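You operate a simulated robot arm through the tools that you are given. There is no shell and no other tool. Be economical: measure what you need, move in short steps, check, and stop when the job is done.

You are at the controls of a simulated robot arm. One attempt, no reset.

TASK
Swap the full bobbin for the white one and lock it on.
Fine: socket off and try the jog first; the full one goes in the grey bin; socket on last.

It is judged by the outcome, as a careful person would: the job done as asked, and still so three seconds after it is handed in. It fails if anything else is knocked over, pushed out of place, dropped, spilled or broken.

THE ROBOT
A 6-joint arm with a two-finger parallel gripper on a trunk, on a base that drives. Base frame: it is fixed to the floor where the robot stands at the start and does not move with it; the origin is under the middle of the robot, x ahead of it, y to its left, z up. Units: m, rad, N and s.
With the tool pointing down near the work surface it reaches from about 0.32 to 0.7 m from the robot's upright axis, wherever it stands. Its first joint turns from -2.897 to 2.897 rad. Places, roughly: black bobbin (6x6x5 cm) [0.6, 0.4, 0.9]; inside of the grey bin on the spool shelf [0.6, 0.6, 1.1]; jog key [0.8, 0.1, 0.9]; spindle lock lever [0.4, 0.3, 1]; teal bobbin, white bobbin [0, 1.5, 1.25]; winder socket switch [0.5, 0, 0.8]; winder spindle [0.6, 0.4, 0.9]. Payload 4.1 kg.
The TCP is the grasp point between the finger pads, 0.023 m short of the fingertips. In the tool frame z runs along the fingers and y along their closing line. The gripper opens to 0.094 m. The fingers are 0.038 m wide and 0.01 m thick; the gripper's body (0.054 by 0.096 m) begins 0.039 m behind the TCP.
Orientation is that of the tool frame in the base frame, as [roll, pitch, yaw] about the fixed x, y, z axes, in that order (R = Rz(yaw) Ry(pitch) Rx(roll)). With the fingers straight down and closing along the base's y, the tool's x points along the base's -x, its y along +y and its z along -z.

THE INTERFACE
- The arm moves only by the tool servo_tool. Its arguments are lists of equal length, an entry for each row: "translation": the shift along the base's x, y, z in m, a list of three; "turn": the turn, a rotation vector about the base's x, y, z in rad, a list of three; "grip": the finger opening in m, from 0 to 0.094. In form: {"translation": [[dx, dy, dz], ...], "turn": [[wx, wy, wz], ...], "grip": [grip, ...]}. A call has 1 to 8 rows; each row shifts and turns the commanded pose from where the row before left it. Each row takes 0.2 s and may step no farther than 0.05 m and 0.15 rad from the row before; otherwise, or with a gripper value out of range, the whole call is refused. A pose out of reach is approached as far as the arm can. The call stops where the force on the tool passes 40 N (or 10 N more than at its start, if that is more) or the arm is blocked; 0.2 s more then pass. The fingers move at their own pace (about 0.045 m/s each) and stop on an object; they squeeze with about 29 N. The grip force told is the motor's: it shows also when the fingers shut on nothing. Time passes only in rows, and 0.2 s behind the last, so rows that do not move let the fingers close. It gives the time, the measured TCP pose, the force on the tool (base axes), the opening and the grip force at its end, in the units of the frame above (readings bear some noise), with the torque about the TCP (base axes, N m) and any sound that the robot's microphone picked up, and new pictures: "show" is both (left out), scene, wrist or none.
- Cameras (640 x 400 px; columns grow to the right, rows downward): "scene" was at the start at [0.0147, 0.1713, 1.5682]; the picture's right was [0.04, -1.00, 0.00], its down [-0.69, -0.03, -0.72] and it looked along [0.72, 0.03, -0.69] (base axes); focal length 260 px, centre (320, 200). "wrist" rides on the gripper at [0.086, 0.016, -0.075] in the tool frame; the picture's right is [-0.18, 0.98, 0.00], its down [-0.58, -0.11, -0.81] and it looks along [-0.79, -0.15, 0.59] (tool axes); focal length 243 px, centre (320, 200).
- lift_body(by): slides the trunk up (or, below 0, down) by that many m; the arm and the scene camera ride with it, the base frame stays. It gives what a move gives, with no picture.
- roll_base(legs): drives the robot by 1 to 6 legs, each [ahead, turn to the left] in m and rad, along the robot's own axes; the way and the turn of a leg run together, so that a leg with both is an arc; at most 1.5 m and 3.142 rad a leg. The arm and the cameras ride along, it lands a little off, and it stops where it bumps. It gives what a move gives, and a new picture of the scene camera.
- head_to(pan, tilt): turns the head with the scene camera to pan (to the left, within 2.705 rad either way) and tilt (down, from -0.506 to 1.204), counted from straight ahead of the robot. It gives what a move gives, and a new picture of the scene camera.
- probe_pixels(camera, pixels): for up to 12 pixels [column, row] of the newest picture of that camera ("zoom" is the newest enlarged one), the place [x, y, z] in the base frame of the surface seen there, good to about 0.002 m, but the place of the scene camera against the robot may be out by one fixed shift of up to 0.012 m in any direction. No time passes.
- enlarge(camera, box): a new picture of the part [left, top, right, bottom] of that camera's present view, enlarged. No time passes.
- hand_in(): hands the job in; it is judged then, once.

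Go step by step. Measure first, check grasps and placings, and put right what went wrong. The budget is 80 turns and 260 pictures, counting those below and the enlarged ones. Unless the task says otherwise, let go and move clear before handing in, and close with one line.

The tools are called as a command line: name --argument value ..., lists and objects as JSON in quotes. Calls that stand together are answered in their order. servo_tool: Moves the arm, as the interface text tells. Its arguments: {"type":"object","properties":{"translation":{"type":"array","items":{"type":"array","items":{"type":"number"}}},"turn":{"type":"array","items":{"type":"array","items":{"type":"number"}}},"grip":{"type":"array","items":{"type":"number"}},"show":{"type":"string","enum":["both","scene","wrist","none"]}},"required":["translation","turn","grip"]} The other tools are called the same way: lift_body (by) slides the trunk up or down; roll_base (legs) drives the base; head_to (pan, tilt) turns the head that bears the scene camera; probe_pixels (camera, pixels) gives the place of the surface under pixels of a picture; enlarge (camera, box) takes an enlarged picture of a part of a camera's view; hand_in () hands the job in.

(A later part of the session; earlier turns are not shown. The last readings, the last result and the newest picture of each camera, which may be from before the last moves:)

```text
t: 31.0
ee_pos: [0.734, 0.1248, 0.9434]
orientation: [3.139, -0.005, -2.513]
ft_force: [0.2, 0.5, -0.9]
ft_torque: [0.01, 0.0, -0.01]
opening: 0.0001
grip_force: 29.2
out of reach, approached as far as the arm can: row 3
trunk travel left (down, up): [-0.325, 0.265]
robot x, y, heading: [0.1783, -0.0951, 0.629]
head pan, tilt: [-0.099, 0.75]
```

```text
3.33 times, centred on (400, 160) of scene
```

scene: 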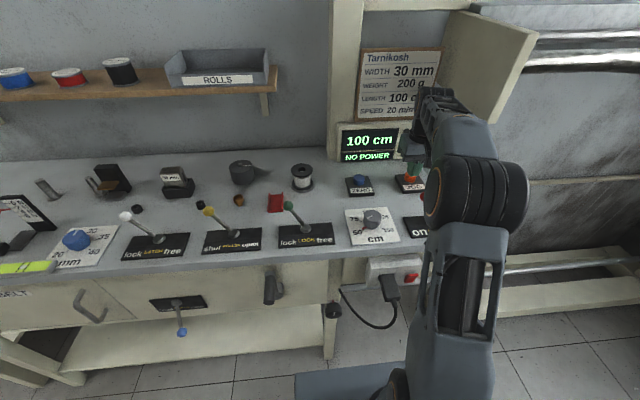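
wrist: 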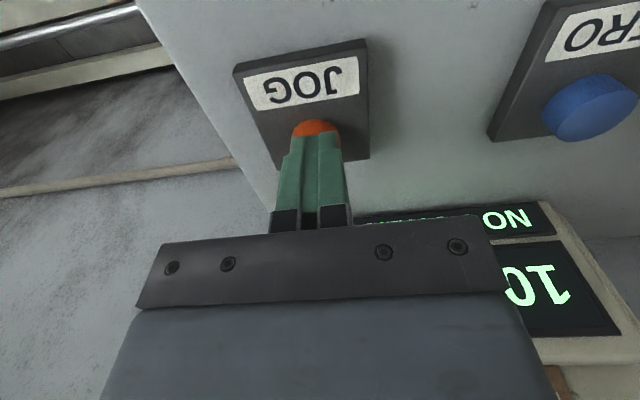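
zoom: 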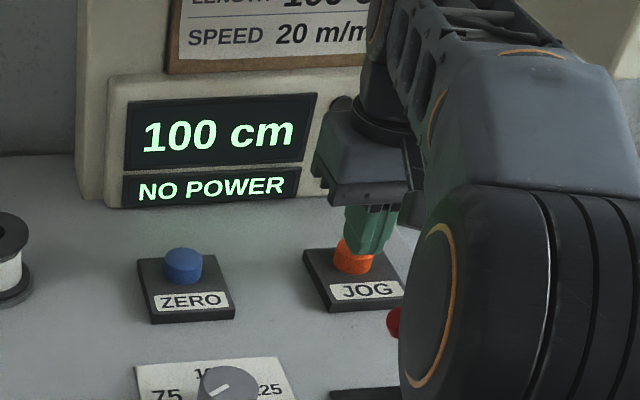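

The fingers sit right over the orange cap (wrist 316,128). I'll press down in small steps.

servo_tool --translation '[[0, 0, -0.006], [0, 0, -0.005], [0, 0, -0.004], [0, 0, -0.004], [0, 0, -0.003]]' --turn '[[0, 0, 0], [0, 0, 0], [0, 0, 0], [0, 0, 0], [0, 0, 0]]' --grip '[0, 0, 0, 0, 0]'

probe_pixels --camera "scene" --pixels '[[440, 190], [460, 200], [440, 260], [430, 130]]'

```text
t: 32.2
ee_pos: [0.7353, 0.1257, 0.9262]
orientation: [-3.141, -0.002, -2.512]
ft_force: [2.1, -1.1, 17.4]
ft_torque: [0.1, -0.17, 0.03]
opening: 0.0
grip_force: 28.4
trunk travel left (down, up): [-0.325, 0.265]
robot x, y, heading: [0.1807, -0.0883, 0.63]
head pan, tilt: [-0.099, 0.75]
heard: click
```

scene: 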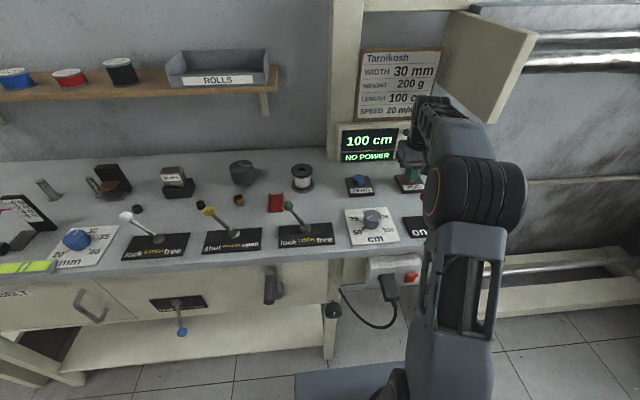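
wrist: 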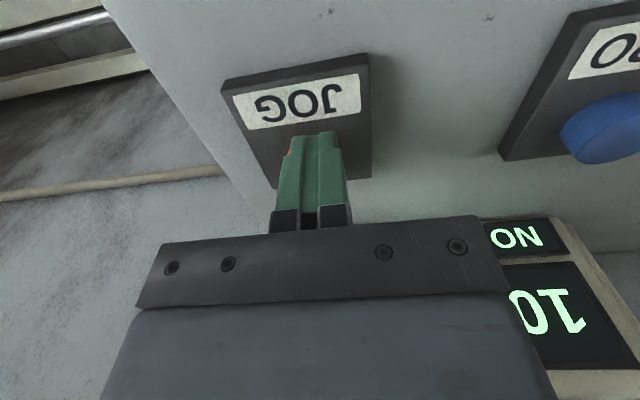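

```text
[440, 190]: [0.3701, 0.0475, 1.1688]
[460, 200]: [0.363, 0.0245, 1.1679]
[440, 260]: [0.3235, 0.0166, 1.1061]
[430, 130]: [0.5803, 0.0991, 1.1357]
```

The jog clicked but the display stays "NO POWER" and no motor sound came: the winder is dead, as wanted. I'll rise and swing over to the lock lever (289,206).

servo_tool --translation '[[0, 0, 0.05], [0, 0, 0.05], [0, 0, 0.05], [-0.0377, 0.0248, 0.02], [-0.0377, 0.0248, 0], [-0.0377, 0.0248, 0], [-0.0377, 0.0248, 0], [-0.0377, 0.0248, 0]]' --turn '[[0, 0, 0], [0, 0, 0], [0, 0, 0], [0, 0, 0], [0, 0, 0], [0, 0, 0], [0, 0, 0], [0, 0, 0]]' --grip '[0, 0, 0, 0, 0, 0, 0, 0]'

enlarge --camera "wrist" --box '[300, 0, 640, 220]'

```text
t: 34.0
ee_pos: [0.5459, 0.248, 1.0959]
orientation: [3.139, -0.006, -2.511]
ft_force: [0.7, 0.4, 1.1]
ft_torque: [0.05, 0.0, -0.03]
opening: 0.0
grip_force: 29.0
trunk travel left (down, up): [-0.325, 0.265]
robot x, y, heading: [0.1808, -0.0888, 0.634]
head pan, tilt: [-0.099, 0.75]
```

scene: 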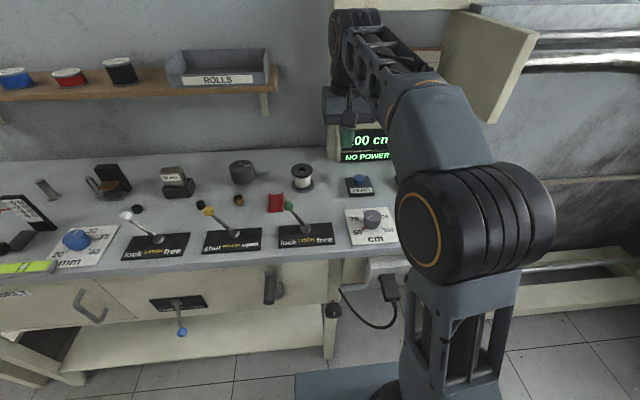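
wrist: 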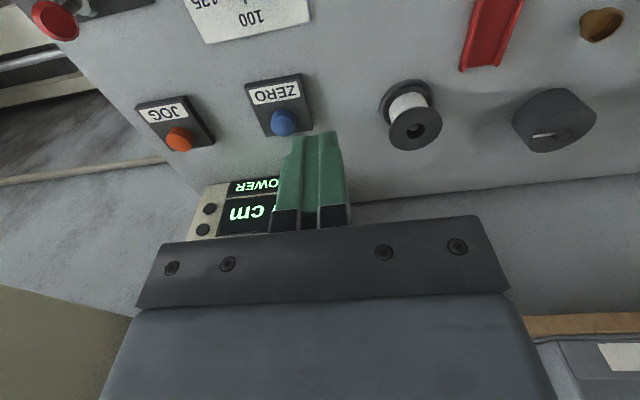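

```text
1.82 times, centred on (470, 110) of wrist
```

zoom: 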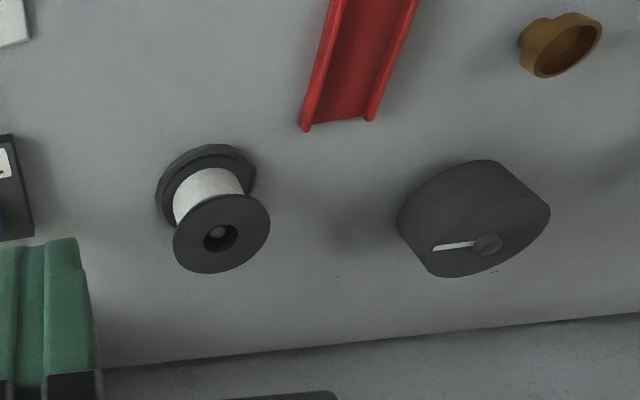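

Good view of the bobbin from above; I'll probe its rim, hub and the spindle tip in the zoom.

probe_pixels --camera "zoom" --pixels '[[179, 240], [264, 224], [222, 200], [222, 267], [217, 232], [205, 180], [190, 205], [222, 213], [222, 256]]'

enlarge --camera "wrist" --box '[370, 70, 450, 160]'

```text
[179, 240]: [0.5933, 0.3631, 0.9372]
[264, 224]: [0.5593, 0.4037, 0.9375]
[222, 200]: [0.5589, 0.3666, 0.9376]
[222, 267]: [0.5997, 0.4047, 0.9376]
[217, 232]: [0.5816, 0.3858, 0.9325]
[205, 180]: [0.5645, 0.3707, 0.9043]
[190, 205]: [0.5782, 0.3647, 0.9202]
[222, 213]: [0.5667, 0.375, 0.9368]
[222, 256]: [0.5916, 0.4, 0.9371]
```

```text
4.44 times, centred on (410, 115) of wrist
```

zoom: 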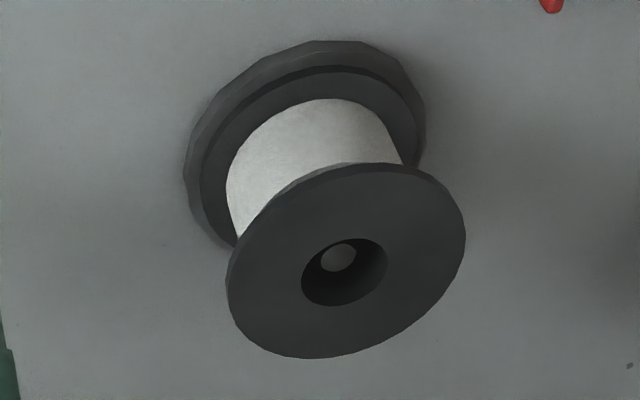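

The bobbin centre is ≈[0.579,0.385], top 0.9375, spindle tip at 0.9325 with about 6 mm slack. I'll move the tool back-left to view the lever from the wrist.

servo_tool --translation '[[-0.0469, 0.0114, 0], [-0.0469, 0.0114, 0], [-0.0469, 0.0114, 0], [-0.0469, 0.0114, 0], [-0.0469, 0.0114, 0]]' --turn '[[0, 0, 0], [0, 0, 0], [0, 0, 0], [0, 0, 0], [0, 0, 0]]' --grip '[0, 0, 0, 0, 0]'

```text
t: 35.2
ee_pos: [0.3144, 0.3057, 1.089]
orientation: [-3.139, -0.008, -2.511]
ft_force: [-0.1, 0.0, 0.4]
ft_torque: [0.0, -0.02, -0.03]
opening: 0.0001
grip_force: 29.0
trunk travel left (down, up): [-0.325, 0.265]
robot x, y, heading: [0.1841, -0.0865, 0.629]
head pan, tilt: [-0.099, 0.75]
```

scene: 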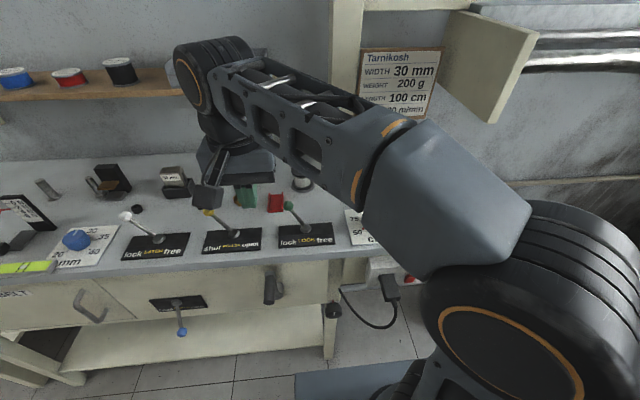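
wrist: 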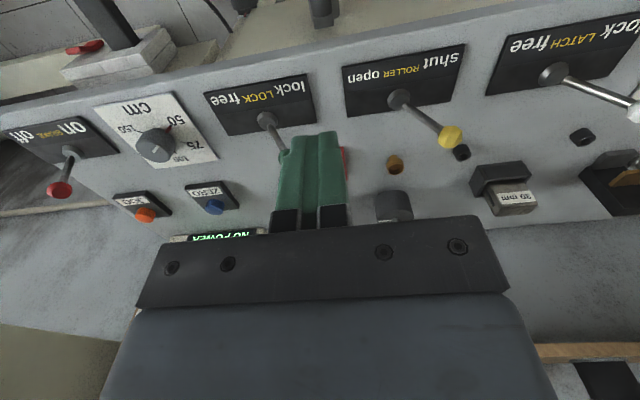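

The lock lever's pivot shows at wrist (267,119) and its stem runs to the knob behind the fingers (285,155). I'll probe these.

probe_pixels --camera "wrist" --pixels '[[267, 119], [275, 134], [280, 145], [284, 156], [399, 99], [449, 136], [345, 165]]'

enlarge --camera "wrist" --box '[220, 90, 360, 200]'

enlarge --camera "scene" --box '[190, 160, 340, 260]'

```text
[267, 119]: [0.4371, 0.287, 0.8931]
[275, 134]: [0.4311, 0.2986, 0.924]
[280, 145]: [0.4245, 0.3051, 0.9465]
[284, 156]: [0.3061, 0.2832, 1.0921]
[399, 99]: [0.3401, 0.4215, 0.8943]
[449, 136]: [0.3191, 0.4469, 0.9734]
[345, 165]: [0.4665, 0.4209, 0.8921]
```

```text
3.64 times, centred on (290, 145) of wrist
```

zoom: 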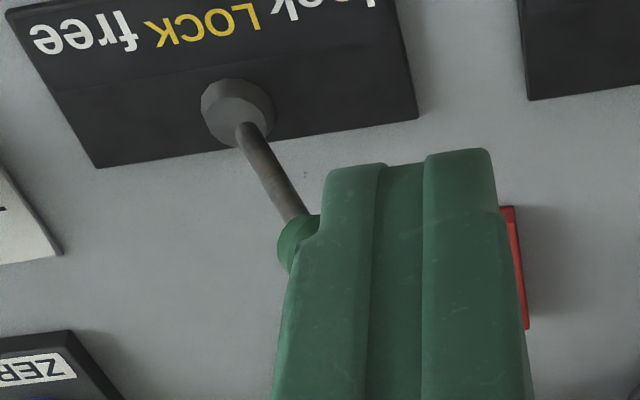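

```text
4.00 times, centred on (265, 210) of scene
```

zoom: 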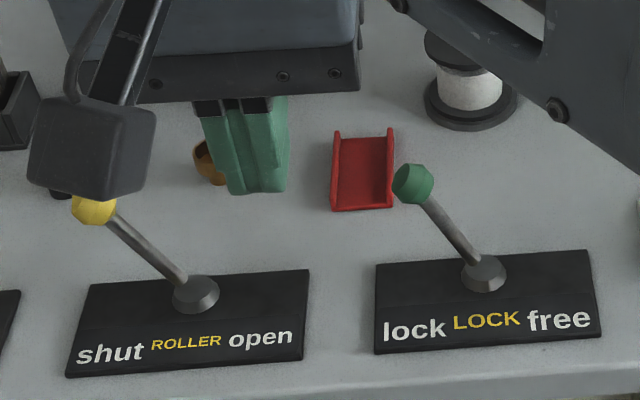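

The lever leans left (lock), knob at ≈[0.419,0.313,0.97], swinging along the bench; free is to the right. I'll place the closed fingers just left of the knob.

servo_tool --translation '[[0.0364, 0.0265, 0], [0.0364, 0.0265, 0], [0, 0, -0.0387], [0, 0, -0.0387], [0, 0, -0.0387]]' --turn '[[0, 0, 0], [0, 0, 0], [0, 0, 0], [0, 0, 0], [0, 0, 0]]' --grip '[0, 0, 0, 0, 0]'

enlarge --camera "scene" --box '[190, 160, 340, 260]'

```text
t: 36.4
ee_pos: [0.3813, 0.3587, 0.9745]
orientation: [3.14, -0.006, -2.511]
ft_force: [0.3, -0.5, 0.7]
ft_torque: [0.04, -0.01, 0.05]
opening: 0.0
grip_force: 29.0
trunk travel left (down, up): [-0.325, 0.265]
robot x, y, heading: [0.1823, -0.0915, 0.636]
head pan, tilt: [-0.099, 0.75]
```

scene: 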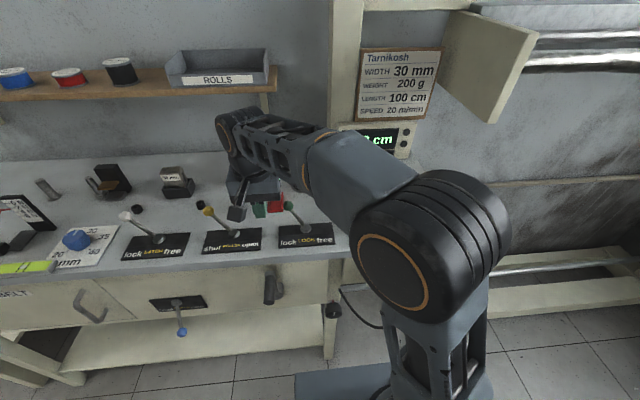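
wrist: 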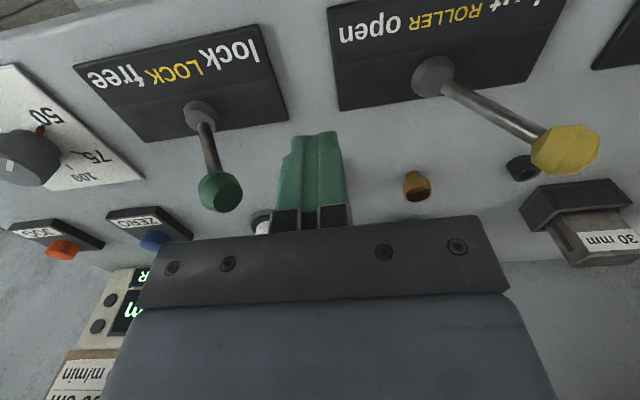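

```text
4.00 times, centred on (265, 210) of scene
```

zoom: 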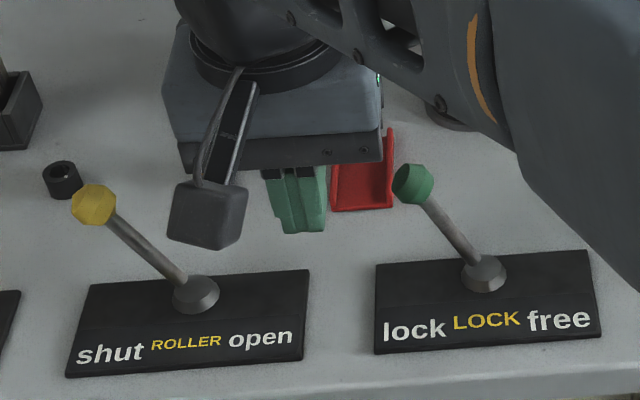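

The fingers are left of the green knob (wrist 220,192). I'll confirm its place from here.

probe_pixels --camera "wrist" --pixels '[[220, 190], [208, 150], [200, 112]]'

```text
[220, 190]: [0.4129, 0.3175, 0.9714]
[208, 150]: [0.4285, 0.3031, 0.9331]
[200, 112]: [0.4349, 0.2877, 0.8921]
```

The knob is 5.6 cm right of the TCP and level in depth. I'll push it right in small steps toward "free".

servo_tool --translation '[[0.0112, -0.007, 0], [0.0074, -0.01, 0], [0.0074, -0.01, 0], [0.0074, -0.01, 0], [0.0074, -0.01, 0], [0.0074, -0.01, 0], [0.0074, -0.01, 0], [0.0074, -0.01, 0]]' --turn '[[0, 0, 0], [0, 0, 0], [0, 0, 0], [0, 0, 0], [0, 0, 0], [0, 0, 0], [0, 0, 0], [0, 0, 0]]' --grip '[0, 0, 0, 0, 0, 0, 0, 0]'

enlarge --camera "scene" --box '[230, 160, 380, 260]'

```text
t: 38.2
ee_pos: [0.4481, 0.2817, 0.9756]
orientation: [3.141, -0.007, -2.513]
ft_force: [0.4, 0.3, -0.7]
ft_torque: [-0.02, 0.01, 0.0]
opening: 0.0
grip_force: 29.3
trunk travel left (down, up): [-0.325, 0.265]
robot x, y, heading: [0.1812, -0.092, 0.638]
head pan, tilt: [-0.099, 0.75]
```

scene: 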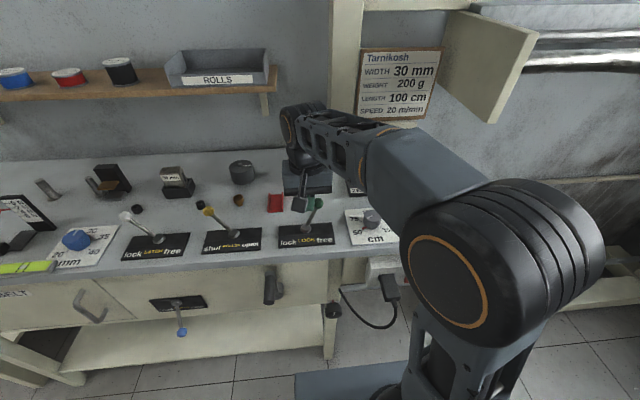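
wrist: 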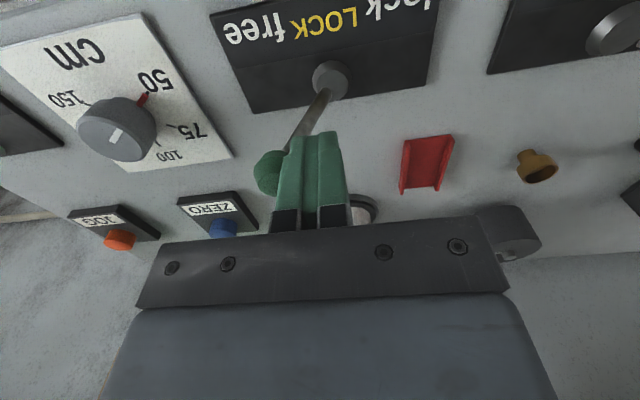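

```text
4.00 times, centred on (305, 210) of scene
```

zoom: 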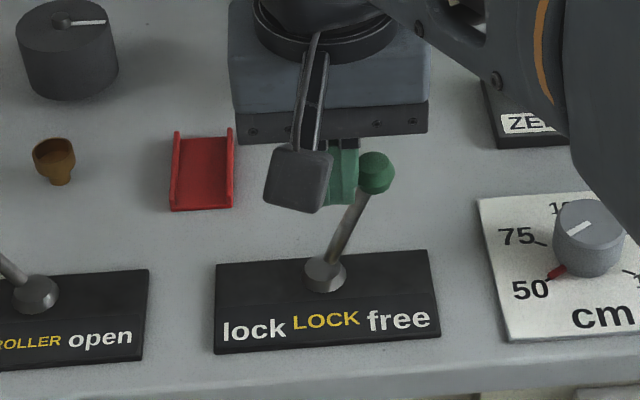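

The lever has tipped over to "free"; I'll nudge it a bit further to be sure it's at its stop.

servo_tool --translation '[[0.0036, -0.0048, 0], [0.0036, -0.0048, 0], [0.0036, -0.0048, 0], [0.0036, -0.0048, 0]]' --turn '[[0, 0, 0], [0, 0, 0], [0, 0, 0], [0, 0, 0]]' --grip '[0, 0, 0, 0]'

enlarge --camera "scene" --box '[230, 160, 380, 260]'

```text
t: 39.0
ee_pos: [0.4519, 0.2752, 0.9775]
orientation: [3.127, 0.0, -2.503]
ft_force: [-8.7, 20.0, -1.7]
ft_torque: [0.26, 0.12, 0.02]
opening: 0.0001
grip_force: 29.1
trunk travel left (down, up): [-0.325, 0.265]
robot x, y, heading: [0.1831, -0.0907, 0.642]
head pan, tilt: [-0.099, 0.75]
stopped in row 3: the force on the tool passed its limit (the readings are from after the stop); the commanded pose is now the measured one
```

scene: 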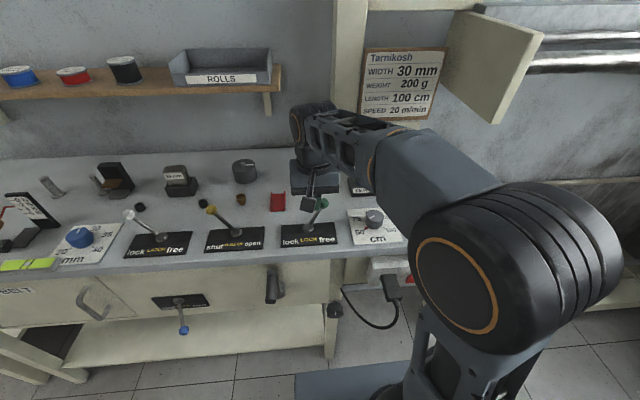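
wrist: 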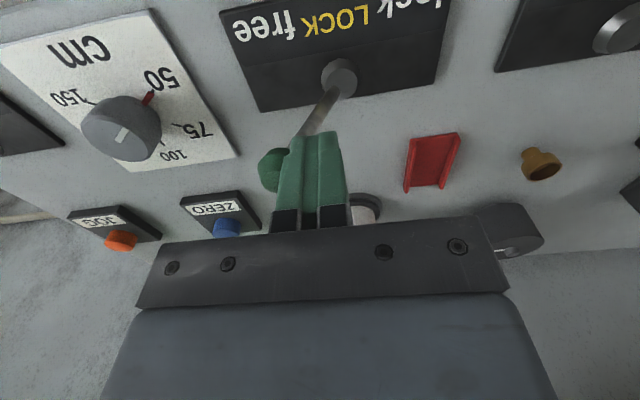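

```text
4.00 times, centred on (305, 210) of scene
```

zoom: 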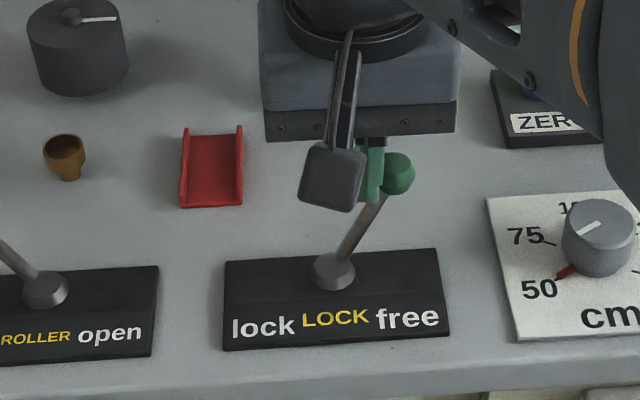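

The lever hit its stop (20 N), so it's free. I'll back off, rise, open and move over the black bobbin.

servo_tool --translation '[[-0.018, 0.024, 0], [0, 0, 0.045], [0, 0, 0.045], [0, 0, 0.03], [0.0363, 0.0215, 0], [0.0363, 0.0215, 0], [0.0363, 0.0215, 0], [0.0363, 0.0215, 0]]' --turn '[[0, 0, 0], [0, 0, 0], [0, 0, 0], [0, 0, 0], [0, 0, 0], [0, 0, 0], [0, 0, 0], [0, 0, 0]]' --grip '[0, 0, 0, 0.094, 0.094, 0.094, 0.094, 0.094]'

enlarge --camera "scene" --box '[230, 100, 380, 260]'

```text
t: 40.8
ee_pos: [0.5694, 0.3662, 1.0827]
orientation: [3.131, -0.001, -2.507]
ft_force: [0.1, 0.7, -0.6]
ft_torque: [-0.01, -0.04, 0.02]
opening: 0.0941
grip_force: 0.0
out of reach, approached as far as the arm can: row 8
trunk travel left (down, up): [-0.325, 0.265]
robot x, y, heading: [0.1849, -0.0906, 0.64]
head pan, tilt: [-0.099, 0.75]
```

scene: 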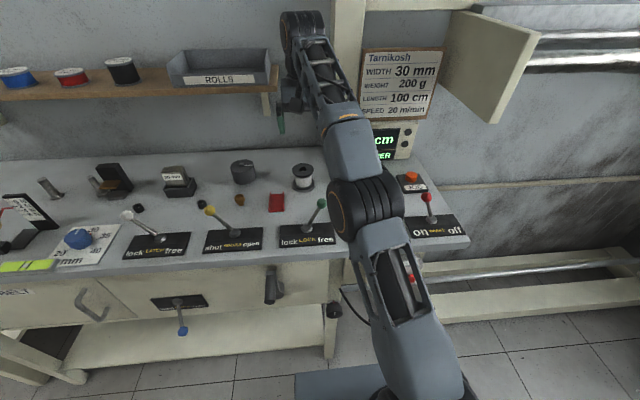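
wrist: 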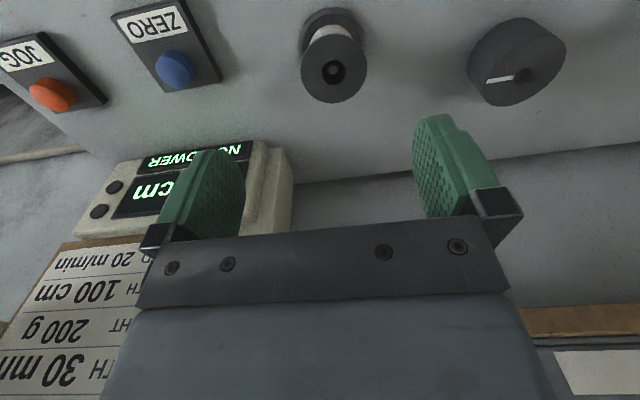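

```text
2.50 times, centred on (305, 180) of scene
```

zoom: 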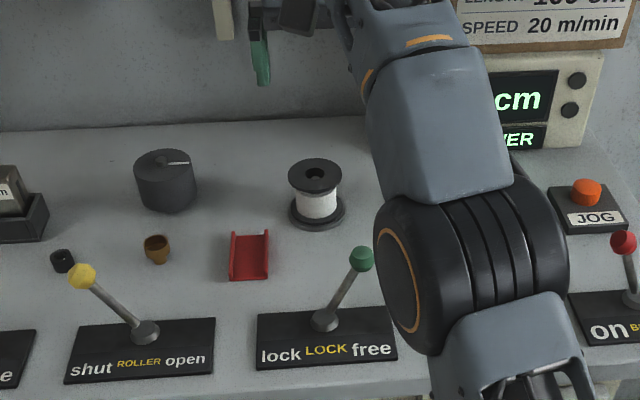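

The arm ran out of reach in the last row (trunk too low). I'll raise the trunk 0.15 m and re-probe the bobbin from the wrist.

lift_body --by 0.15

servo_tool --translation '[[0.0048, 0.0094, -0.045], [0.0048, 0.0094, -0.045], [0, 0, -0.045], [0, 0, -0.02]]' --turn '[[0, 0, 0], [0, 0, 0], [0, 0, 0], [0, 0, 0]]' --grip '[0.094, 0.094, 0.094, 0.094]'

```text
t: 42.6
ee_pos: [0.5694, 0.3675, 1.2331]
orientation: [3.13, 0.001, -2.507]
ft_force: [0.7, 0.6, -0.2]
ft_torque: [-0.02, 0.0, 0.03]
opening: 0.0939
grip_force: 0.1
trunk travel left (down, up): [-0.475, 0.115]
robot x, y, heading: [0.1807, -0.0914, 0.637]
head pan, tilt: [-0.099, 0.75]
```

```text
t: 43.6
ee_pos: [0.5803, 0.383, 1.0748]
orientation: [3.13, 0.0, -2.506]
ft_force: [0.3, -0.8, 0.7]
ft_torque: [-0.01, -0.03, -0.02]
opening: 0.0941
grip_force: 0.0
trunk travel left (down, up): [-0.475, 0.115]
robot x, y, heading: [0.1844, -0.0904, 0.635]
head pan, tilt: [-0.099, 0.75]
```

scene: 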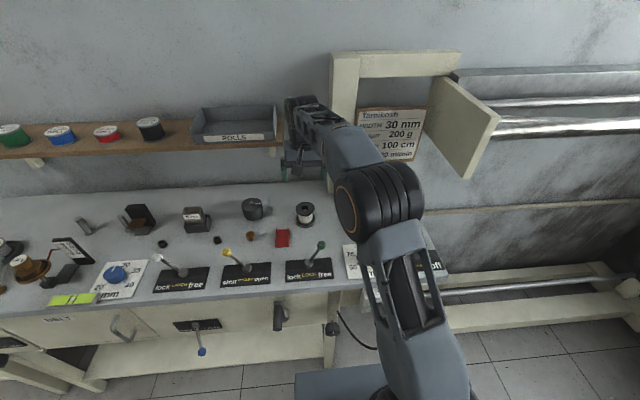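
wrist: 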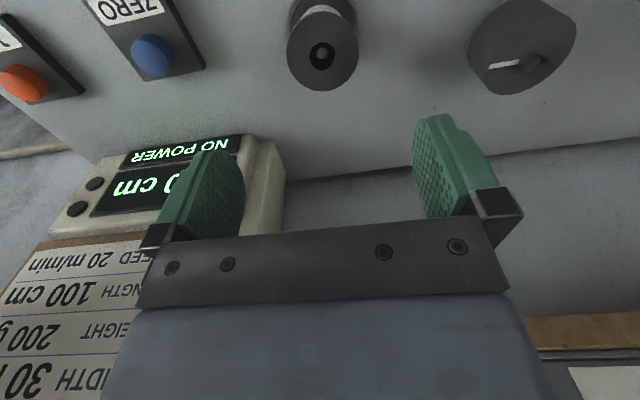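

The bobbin is at wrist (323,52) and centred between the fingers. I'll probe its rim once more.

probe_pixels --camera "wrist" --pixels '[[291, 55], [355, 48], [322, 20], [325, 86], [322, 52], [322, 40], [324, 66], [333, 8]]'

```text
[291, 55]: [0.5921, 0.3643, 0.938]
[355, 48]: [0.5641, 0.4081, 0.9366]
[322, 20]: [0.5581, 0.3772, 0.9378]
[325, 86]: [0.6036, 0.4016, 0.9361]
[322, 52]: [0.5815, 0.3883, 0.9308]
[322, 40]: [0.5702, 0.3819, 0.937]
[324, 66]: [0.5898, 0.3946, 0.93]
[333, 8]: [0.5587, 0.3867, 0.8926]
```

Centre ≈[0.580,0.388]. I'll correct 5 mm, descend to z≈0.921, then close.

servo_tool --translation '[[0, 0.005, -0.04], [0, 0, -0.04], [0, 0, -0.04], [0, 0, -0.033], [0, 0, 0], [0, 0, 0], [0, 0, 0]]' --turn '[[0, 0, 0], [0, 0, 0], [0, 0, 0], [0, 0, 0], [0, 0, 0], [0, 0, 0], [0, 0, 0]]' --grip '[0.094, 0.094, 0.094, 0.094, 0.05, 0.05, 0.05]'

enlarge --camera "scene" --box '[230, 130, 380, 260]'

```text
t: 45.2
ee_pos: [0.5782, 0.3915, 0.922]
orientation: [3.13, 0.0, -2.506]
ft_force: [0.5, -1.8, -0.5]
ft_torque: [0.02, 0.05, -0.02]
opening: 0.059
grip_force: 29.0
trunk travel left (down, up): [-0.475, 0.115]
robot x, y, heading: [0.1799, -0.093, 0.639]
head pan, tilt: [-0.099, 0.75]
```

scene: 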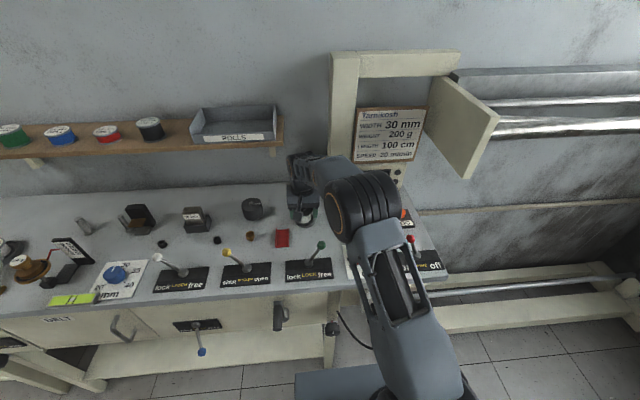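
wrist: 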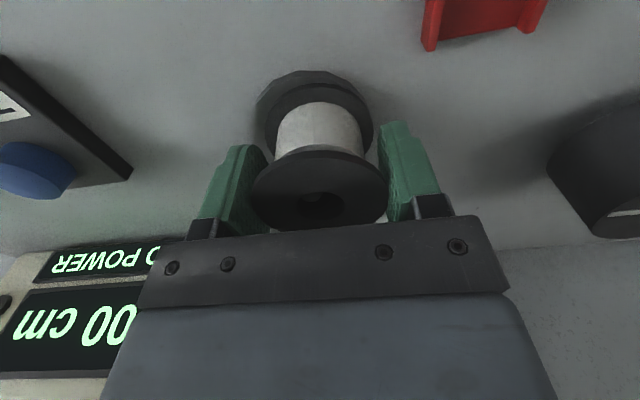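

```text
3.08 times, centred on (305, 195) of scene
```

zoom: 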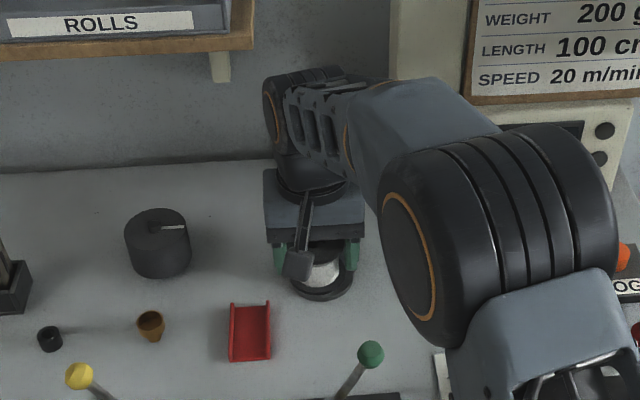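

The fingers hold the flange (0.059 m, 29 N). I'll lift straight up slowly.

servo_tool --translation '[[0, 0, 0.015], [0, 0, 0.02], [0, 0, 0.03], [0, 0, 0.04], [0, 0, 0.04]]' --turn '[[0, 0, 0], [0, 0, 0], [0, 0, 0], [0, 0, 0], [0, 0, 0]]' --grip '[0.05, 0.05, 0.05, 0.05, 0.05]'

enlarge --camera "scene" --box '[180, 90, 330, 260]'

probe_pixels --camera "scene" --pixels '[[192, 138], [276, 135], [272, 106], [196, 110], [198, 128], [270, 127], [235, 124], [235, 117], [235, 133], [283, 145], [205, 122], [265, 120]]'

```text
t: 46.4
ee_pos: [0.5779, 0.391, 1.0698]
orientation: [3.128, -0.001, -2.506]
ft_force: [0.8, 1.0, -0.6]
ft_torque: [0.0, 0.04, -0.01]
opening: 0.0589
grip_force: 29.3
trunk travel left (down, up): [-0.475, 0.115]
robot x, y, heading: [0.1796, -0.0861, 0.636]
head pan, tilt: [-0.099, 0.75]
```

scene: 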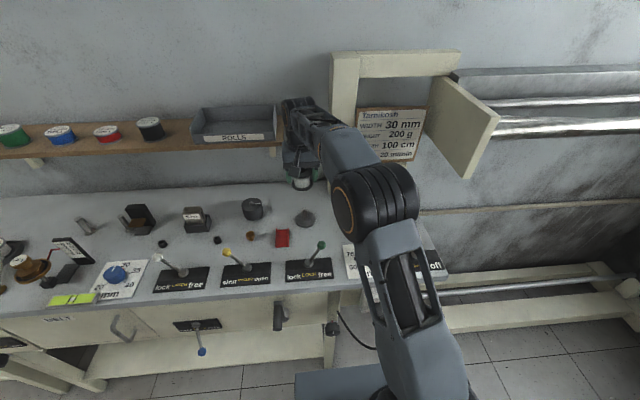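
wrist: 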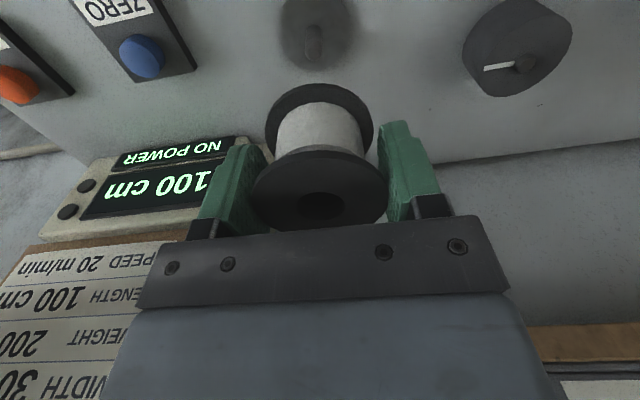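

```text
2.35 times, centred on (255, 175) of scene
```

zoom: 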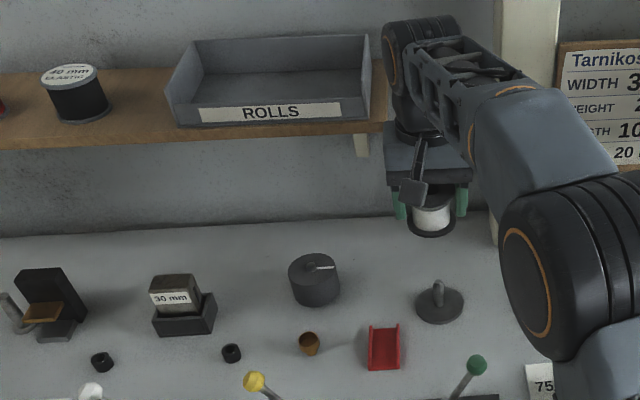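

```text
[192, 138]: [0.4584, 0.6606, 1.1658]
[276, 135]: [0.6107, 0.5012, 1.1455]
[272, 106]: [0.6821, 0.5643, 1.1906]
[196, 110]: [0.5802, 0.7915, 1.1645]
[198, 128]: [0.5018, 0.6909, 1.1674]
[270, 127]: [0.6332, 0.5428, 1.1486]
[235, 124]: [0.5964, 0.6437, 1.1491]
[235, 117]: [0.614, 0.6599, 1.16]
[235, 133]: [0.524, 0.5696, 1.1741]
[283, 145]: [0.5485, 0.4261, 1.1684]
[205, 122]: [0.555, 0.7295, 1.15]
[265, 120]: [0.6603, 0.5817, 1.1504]
```

The bobbin is off, the bare spindle stands at zoom (439,292). The bin is too far from here; before shifting base left I'll probe what sticks out of the bench front: (201,351), (277,318), (332,328), (120,325).

probe_pixels --camera "scene" --pixels '[[201, 351], [196, 328], [277, 322], [280, 305], [332, 328], [120, 325], [130, 335], [345, 330], [300, 385], [95, 298], [250, 290]]'

servo_tool --translation '[[-0.0281, -0.0208, 0.034], [-0.0281, -0.0208, 0.034], [-0.0281, -0.0208, 0.034], [-0.0281, -0.0208, 0.034], [-0.0281, -0.0208, 0.034], [-0.0281, -0.0208, 0.034]]' --turn '[[0, 0, 0], [0, 0, 0], [0, 0, 0], [0, 0, 0], [0, 0, 0], [0, 0, 0]]' --grip '[0.05, 0.05, 0.05, 0.05, 0.05, 0.05]'

```text
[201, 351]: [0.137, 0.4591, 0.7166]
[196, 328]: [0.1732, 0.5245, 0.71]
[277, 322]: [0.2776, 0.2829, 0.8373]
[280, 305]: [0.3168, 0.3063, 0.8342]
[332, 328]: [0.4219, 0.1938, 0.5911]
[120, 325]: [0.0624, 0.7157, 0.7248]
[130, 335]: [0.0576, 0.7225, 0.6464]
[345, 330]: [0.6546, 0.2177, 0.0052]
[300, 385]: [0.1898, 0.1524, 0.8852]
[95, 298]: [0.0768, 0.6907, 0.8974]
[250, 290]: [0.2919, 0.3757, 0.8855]
```

```text
t: 47.8
ee_pos: [0.4071, 0.2638, 1.2732]
orientation: [3.129, 0.0, -2.507]
ft_force: [0.3, -0.6, -0.6]
ft_torque: [-0.02, -0.01, 0.01]
opening: 0.059
grip_force: 29.1
trunk travel left (down, up): [-0.475, 0.115]
robot x, y, heading: [0.1835, -0.088, 0.636]
head pan, tilt: [-0.099, 0.75]
```

scene: 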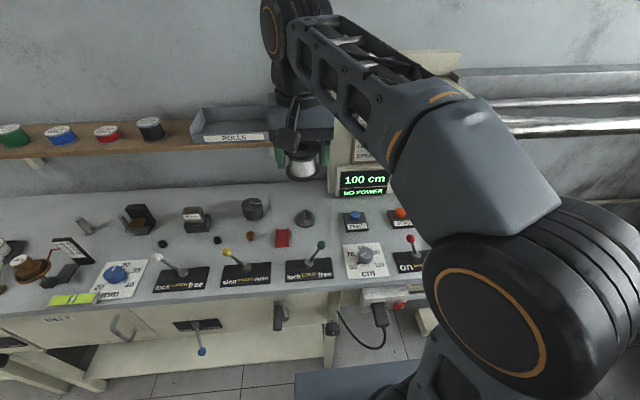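
wrist: 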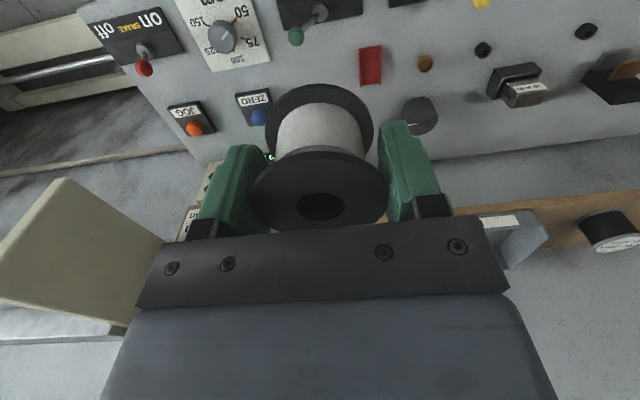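

The crank (v≈0.39) and blue ball (v≈0.38) limit how far forward I may stand. I'll raise the trunk, then shift 0.30 m left along the bench, turning in place clear of them.

lift_body --by 0.11

roll_base --legs '[[0, 1.571], [0.3, 0], [0, -1.571], [0.035, 0]]'

head_to --pan 0.05 --tilt 0.65

```text
t: 49.2
ee_pos: [0.4073, 0.2648, 1.3826]
orientation: [3.13, -0.001, -2.506]
ft_force: [-0.3, 0.1, -0.4]
ft_torque: [0.04, 0.05, 0.02]
opening: 0.0588
grip_force: 29.2
trunk travel left (down, up): [-0.585, 0.005]
robot x, y, heading: [0.1807, -0.092, 0.632]
head pan, tilt: [-0.099, 0.75]
```

```text
t: 59.4
ee_pos: [0.2562, 0.5296, 1.3829]
orientation: [3.129, -0.003, -2.501]
ft_force: [0.0, 0.0, -0.7]
ft_torque: [-0.07, 0.04, 0.01]
opening: 0.0588
grip_force: 29.0
trunk travel left (down, up): [-0.585, 0.005]
robot x, y, heading: [0.0278, 0.174, 0.641]
head pan, tilt: [-0.099, 0.75]
```

scene: 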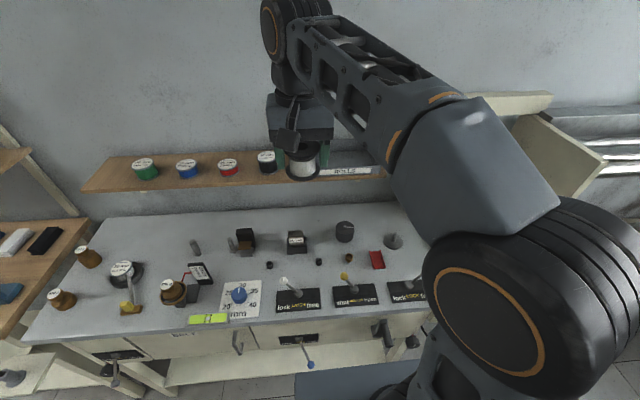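

```text
t: 60.0
ee_pos: [0.254, 0.5291, 1.3829]
orientation: [3.129, 0.002, -2.5]
ft_force: [-0.1, -0.1, 0.1]
ft_torque: [0.0, 0.06, -0.01]
opening: 0.0592
grip_force: 28.7
trunk travel left (down, up): [-0.585, 0.005]
robot x, y, heading: [0.0323, 0.1694, 0.644]
head pan, tilt: [0.051, 0.649]
```

scene: 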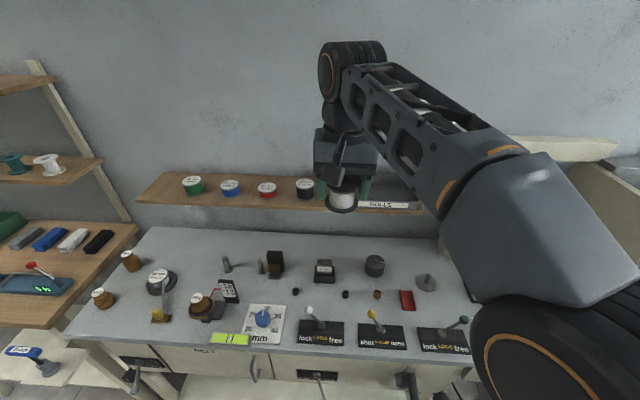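

I'm now in front of the bin. I'll move the tool right to line up with the bin, staying high, and look with the wrist camera.

servo_tool --translation '[[0.0219, -0.0299, 0], [0.0219, -0.0299, 0], [0.0219, -0.0299, 0], [0.0, 0.0, 0]]' --turn '[[0, 0, 0], [0, 0, 0], [0, 0, 0], [0, 0, 0]]' --grip '[0.05, 0.05, 0.05, 0.05]'

```text
t: 61.0
ee_pos: [0.3191, 0.4369, 1.3805]
orientation: [3.13, 0.0, -2.499]
ft_force: [-0.7, -0.1, -0.3]
ft_torque: [-0.01, 0.03, 0.0]
opening: 0.0587
grip_force: 29.0
trunk travel left (down, up): [-0.585, 0.005]
robot x, y, heading: [0.0284, 0.1744, 0.639]
head pan, tilt: [0.051, 0.649]
```

scene: 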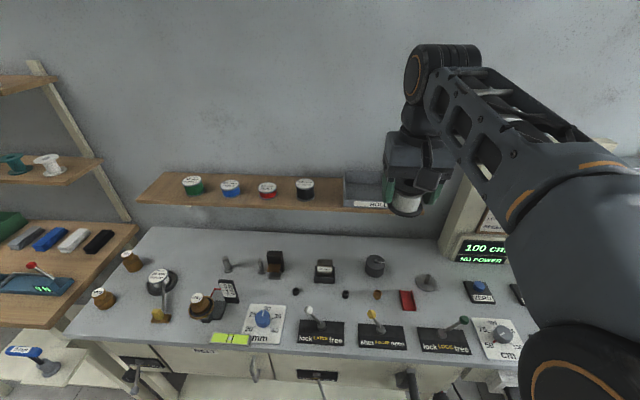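
wrist: 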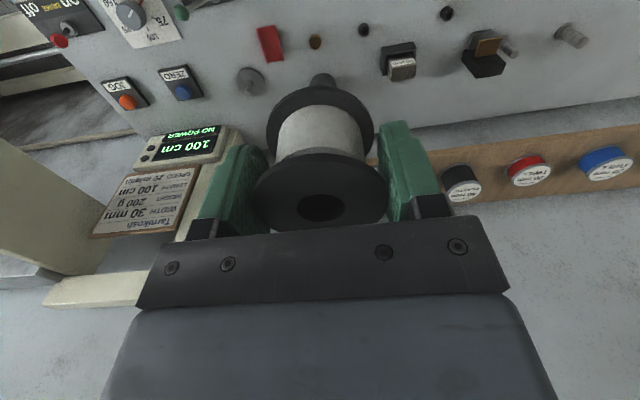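

From the earlier clear view (corrected for shift) the bin's rim is z≈1.18, floor ≈1.14, inside centre ≈[0.58–0.60, 0.61–0.64]. I'll go forward and down to just above the bin.

servo_tool --translation '[[0.0374, 0.025, -0.019], [0.0374, 0.025, -0.019], [0.0374, 0.025, -0.019], [0.0374, 0.025, -0.019], [0.0374, 0.025, -0.019], [0.0374, 0.025, -0.019], [0.0374, 0.025, -0.019]]' --turn '[[0, 0, 0], [0, 0, 0], [0, 0, 0], [0, 0, 0], [0, 0, 0], [0, 0, 0], [0, 0, 0]]' --grip '[0.05, 0.05, 0.05, 0.05, 0.05, 0.05, 0.05]'

enlarge --camera "scene" --box '[290, 100, 450, 240]'

```text
t: 62.6
ee_pos: [0.5447, 0.5853, 1.2348]
orientation: [3.129, -0.002, -2.501]
ft_force: [0.6, -1.1, -0.7]
ft_torque: [-0.02, 0.02, 0.0]
opening: 0.0592
grip_force: 29.1
out of reach, approached as far as the arm can: row 6, 7
trunk travel left (down, up): [-0.585, 0.005]
robot x, y, heading: [0.0305, 0.1695, 0.644]
head pan, tilt: [0.051, 0.649]
```

scene: 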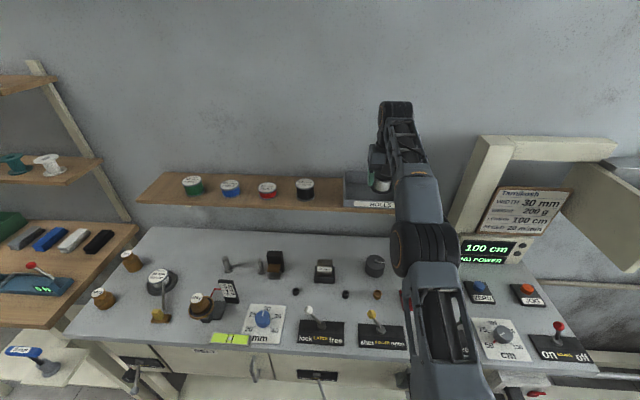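
wrist: 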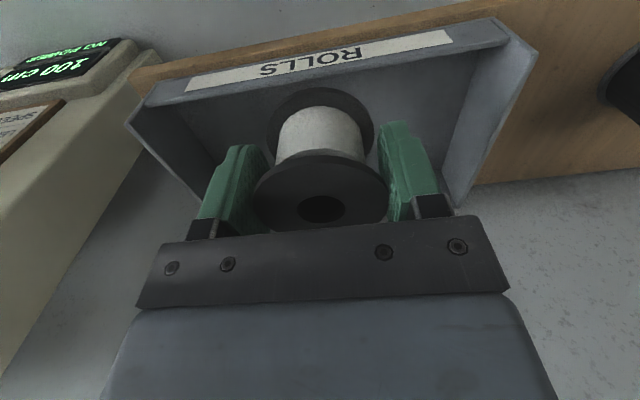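

```text
2.86 times, centred on (370, 170) of scene
```

zoom: 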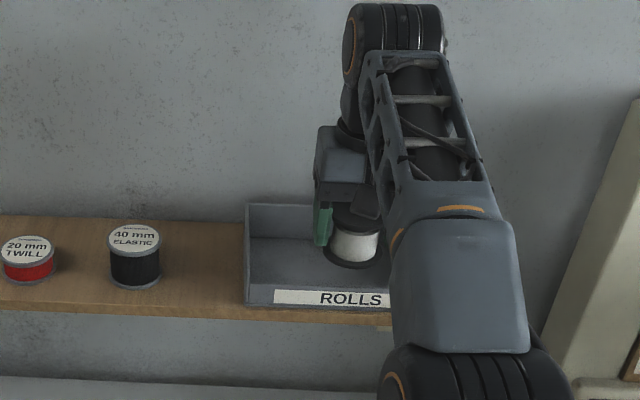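

The bobbin is over the bin in the wrist view. I'll probe rim and floor around it in the wrist picture.

probe_pixels --camera "wrist" --pixels '[[200, 93], [500, 40], [420, 80], [250, 100], [400, 100], [450, 120], [320, 75], [440, 190], [320, 95], [470, 195], [135, 115], [525, 60]]'

```text
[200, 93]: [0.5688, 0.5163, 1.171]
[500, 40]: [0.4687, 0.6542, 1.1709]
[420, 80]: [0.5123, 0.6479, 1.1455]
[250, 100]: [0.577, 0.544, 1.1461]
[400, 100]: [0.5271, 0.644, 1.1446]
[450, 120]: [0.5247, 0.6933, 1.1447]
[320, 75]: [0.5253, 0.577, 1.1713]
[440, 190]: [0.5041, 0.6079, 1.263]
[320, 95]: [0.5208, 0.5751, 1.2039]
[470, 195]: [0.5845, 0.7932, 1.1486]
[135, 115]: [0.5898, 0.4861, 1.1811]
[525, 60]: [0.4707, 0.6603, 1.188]
```

The floor is z≈1.145, front rim z≈1.171; the bobbin still overlaps the front wall by ~1 cm and the arm is at its limit. I'll inch the base forward 4 cm (bobbin bottom is 3 cm above the rim).

roll_base --legs '[[0.04, 0]]'

enlarge --camera "wrist" --box '[100, 0, 580, 300]'

```text
t: 63.5
ee_pos: [0.5763, 0.6101, 1.2338]
orientation: [3.129, -0.002, -2.502]
ft_force: [0.8, -0.3, -0.9]
ft_torque: [-0.01, -0.01, -0.01]
opening: 0.059
grip_force: 28.8
trunk travel left (down, up): [-0.585, 0.005]
robot x, y, heading: [0.0613, 0.1959, 0.642]
head pan, tilt: [0.051, 0.649]
```

scene: 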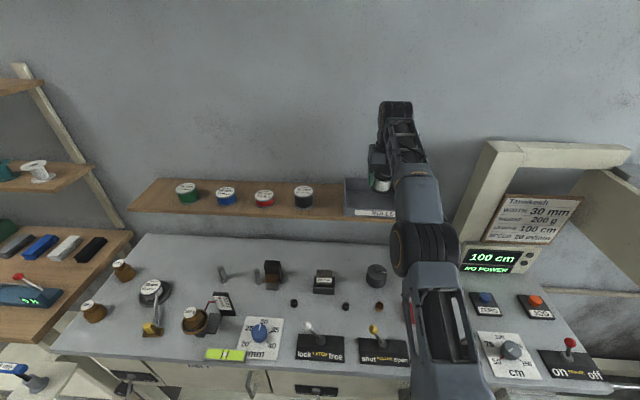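

```text
1.33 times, centred on (340, 150) of wrist
```

zoom: 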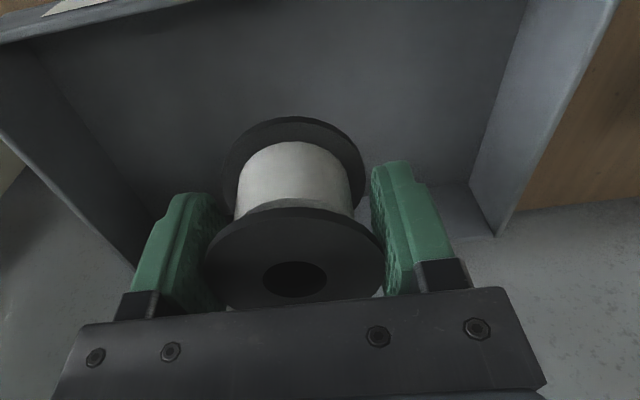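

The bobbin is now well inside the bin's walls. I'll lower it to the floor (about 5.8 cm).

servo_tool --translation '[[0, 0, -0.03], [0, 0, -0.02], [0, 0, -0.005], [0, 0, -0.003], [0, 0, -0.003]]' --turn '[[0, 0, 0], [0, 0, 0], [0, 0, 0], [0, 0, 0], [0, 0, 0]]' --grip '[0.05, 0.05, 0.05, 0.05, 0.05]'

```text
t: 64.7
ee_pos: [0.5755, 0.6099, 1.1764]
orientation: [3.13, 0.008, -2.5]
ft_force: [5.8, 3.5, 24.9]
ft_torque: [0.04, -0.07, 0.01]
opening: 0.0594
grip_force: 29.4
trunk travel left (down, up): [-0.585, 0.005]
robot x, y, heading: [0.0634, 0.2011, 0.641]
head pan, tilt: [0.051, 0.649]
```

scene: 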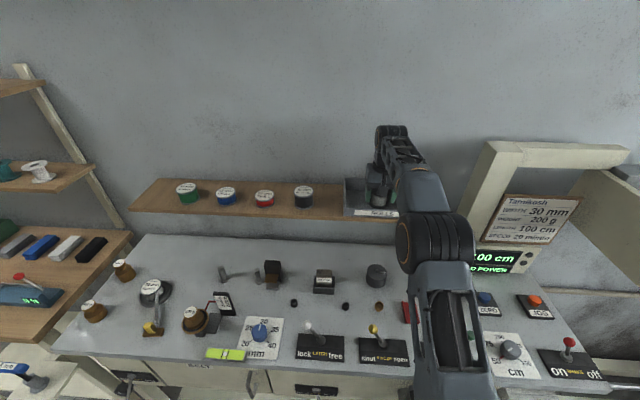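
wrist: 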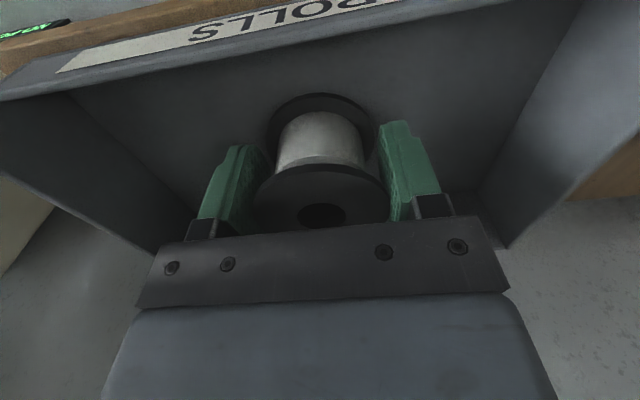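

Floor contact (25 N): the bobbin stands on the bin floor. I'll relax slightly, open, and rise.

servo_tool --translation '[[0, 0, 0.003], [0, 0, 0], [0, 0, 0], [0, 0, 0.03], [0, 0, 0.04], [0, 0, 0.04]]' --turn '[[0, 0, 0], [0, 0, 0], [0, 0, 0], [0, 0, 0], [0, 0, 0], [0, 0, 0]]' --grip '[0.06, 0.094, 0.094, 0.094, 0.094, 0.094]'

```text
t: 66.1
ee_pos: [0.5602, 0.5957, 1.2754]
orientation: [3.13, -0.002, -2.5]
ft_force: [-0.2, 0.6, -0.1]
ft_torque: [-0.01, 0.03, 0.02]
opening: 0.094
grip_force: 0.0
out of reach, approached as far as the arm can: row 5, 6
trunk travel left (down, up): [-0.585, 0.005]
robot x, y, heading: [0.0595, 0.1952, 0.638]
head pan, tilt: [0.051, 0.649]
```

scene: 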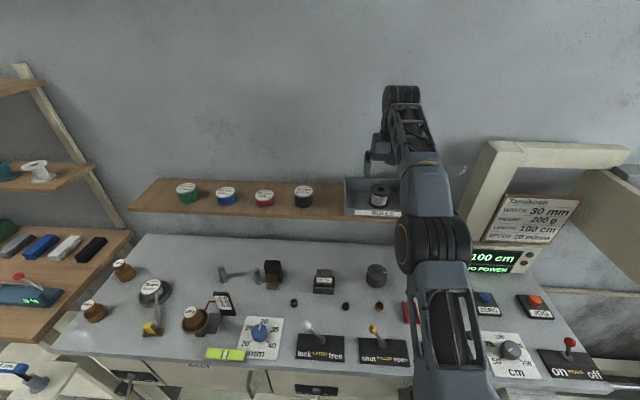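
wrist: 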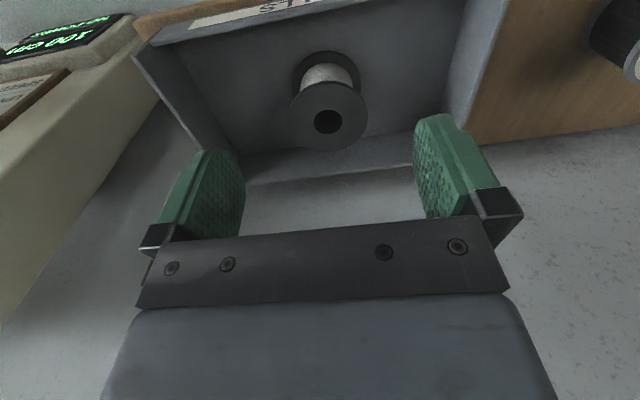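

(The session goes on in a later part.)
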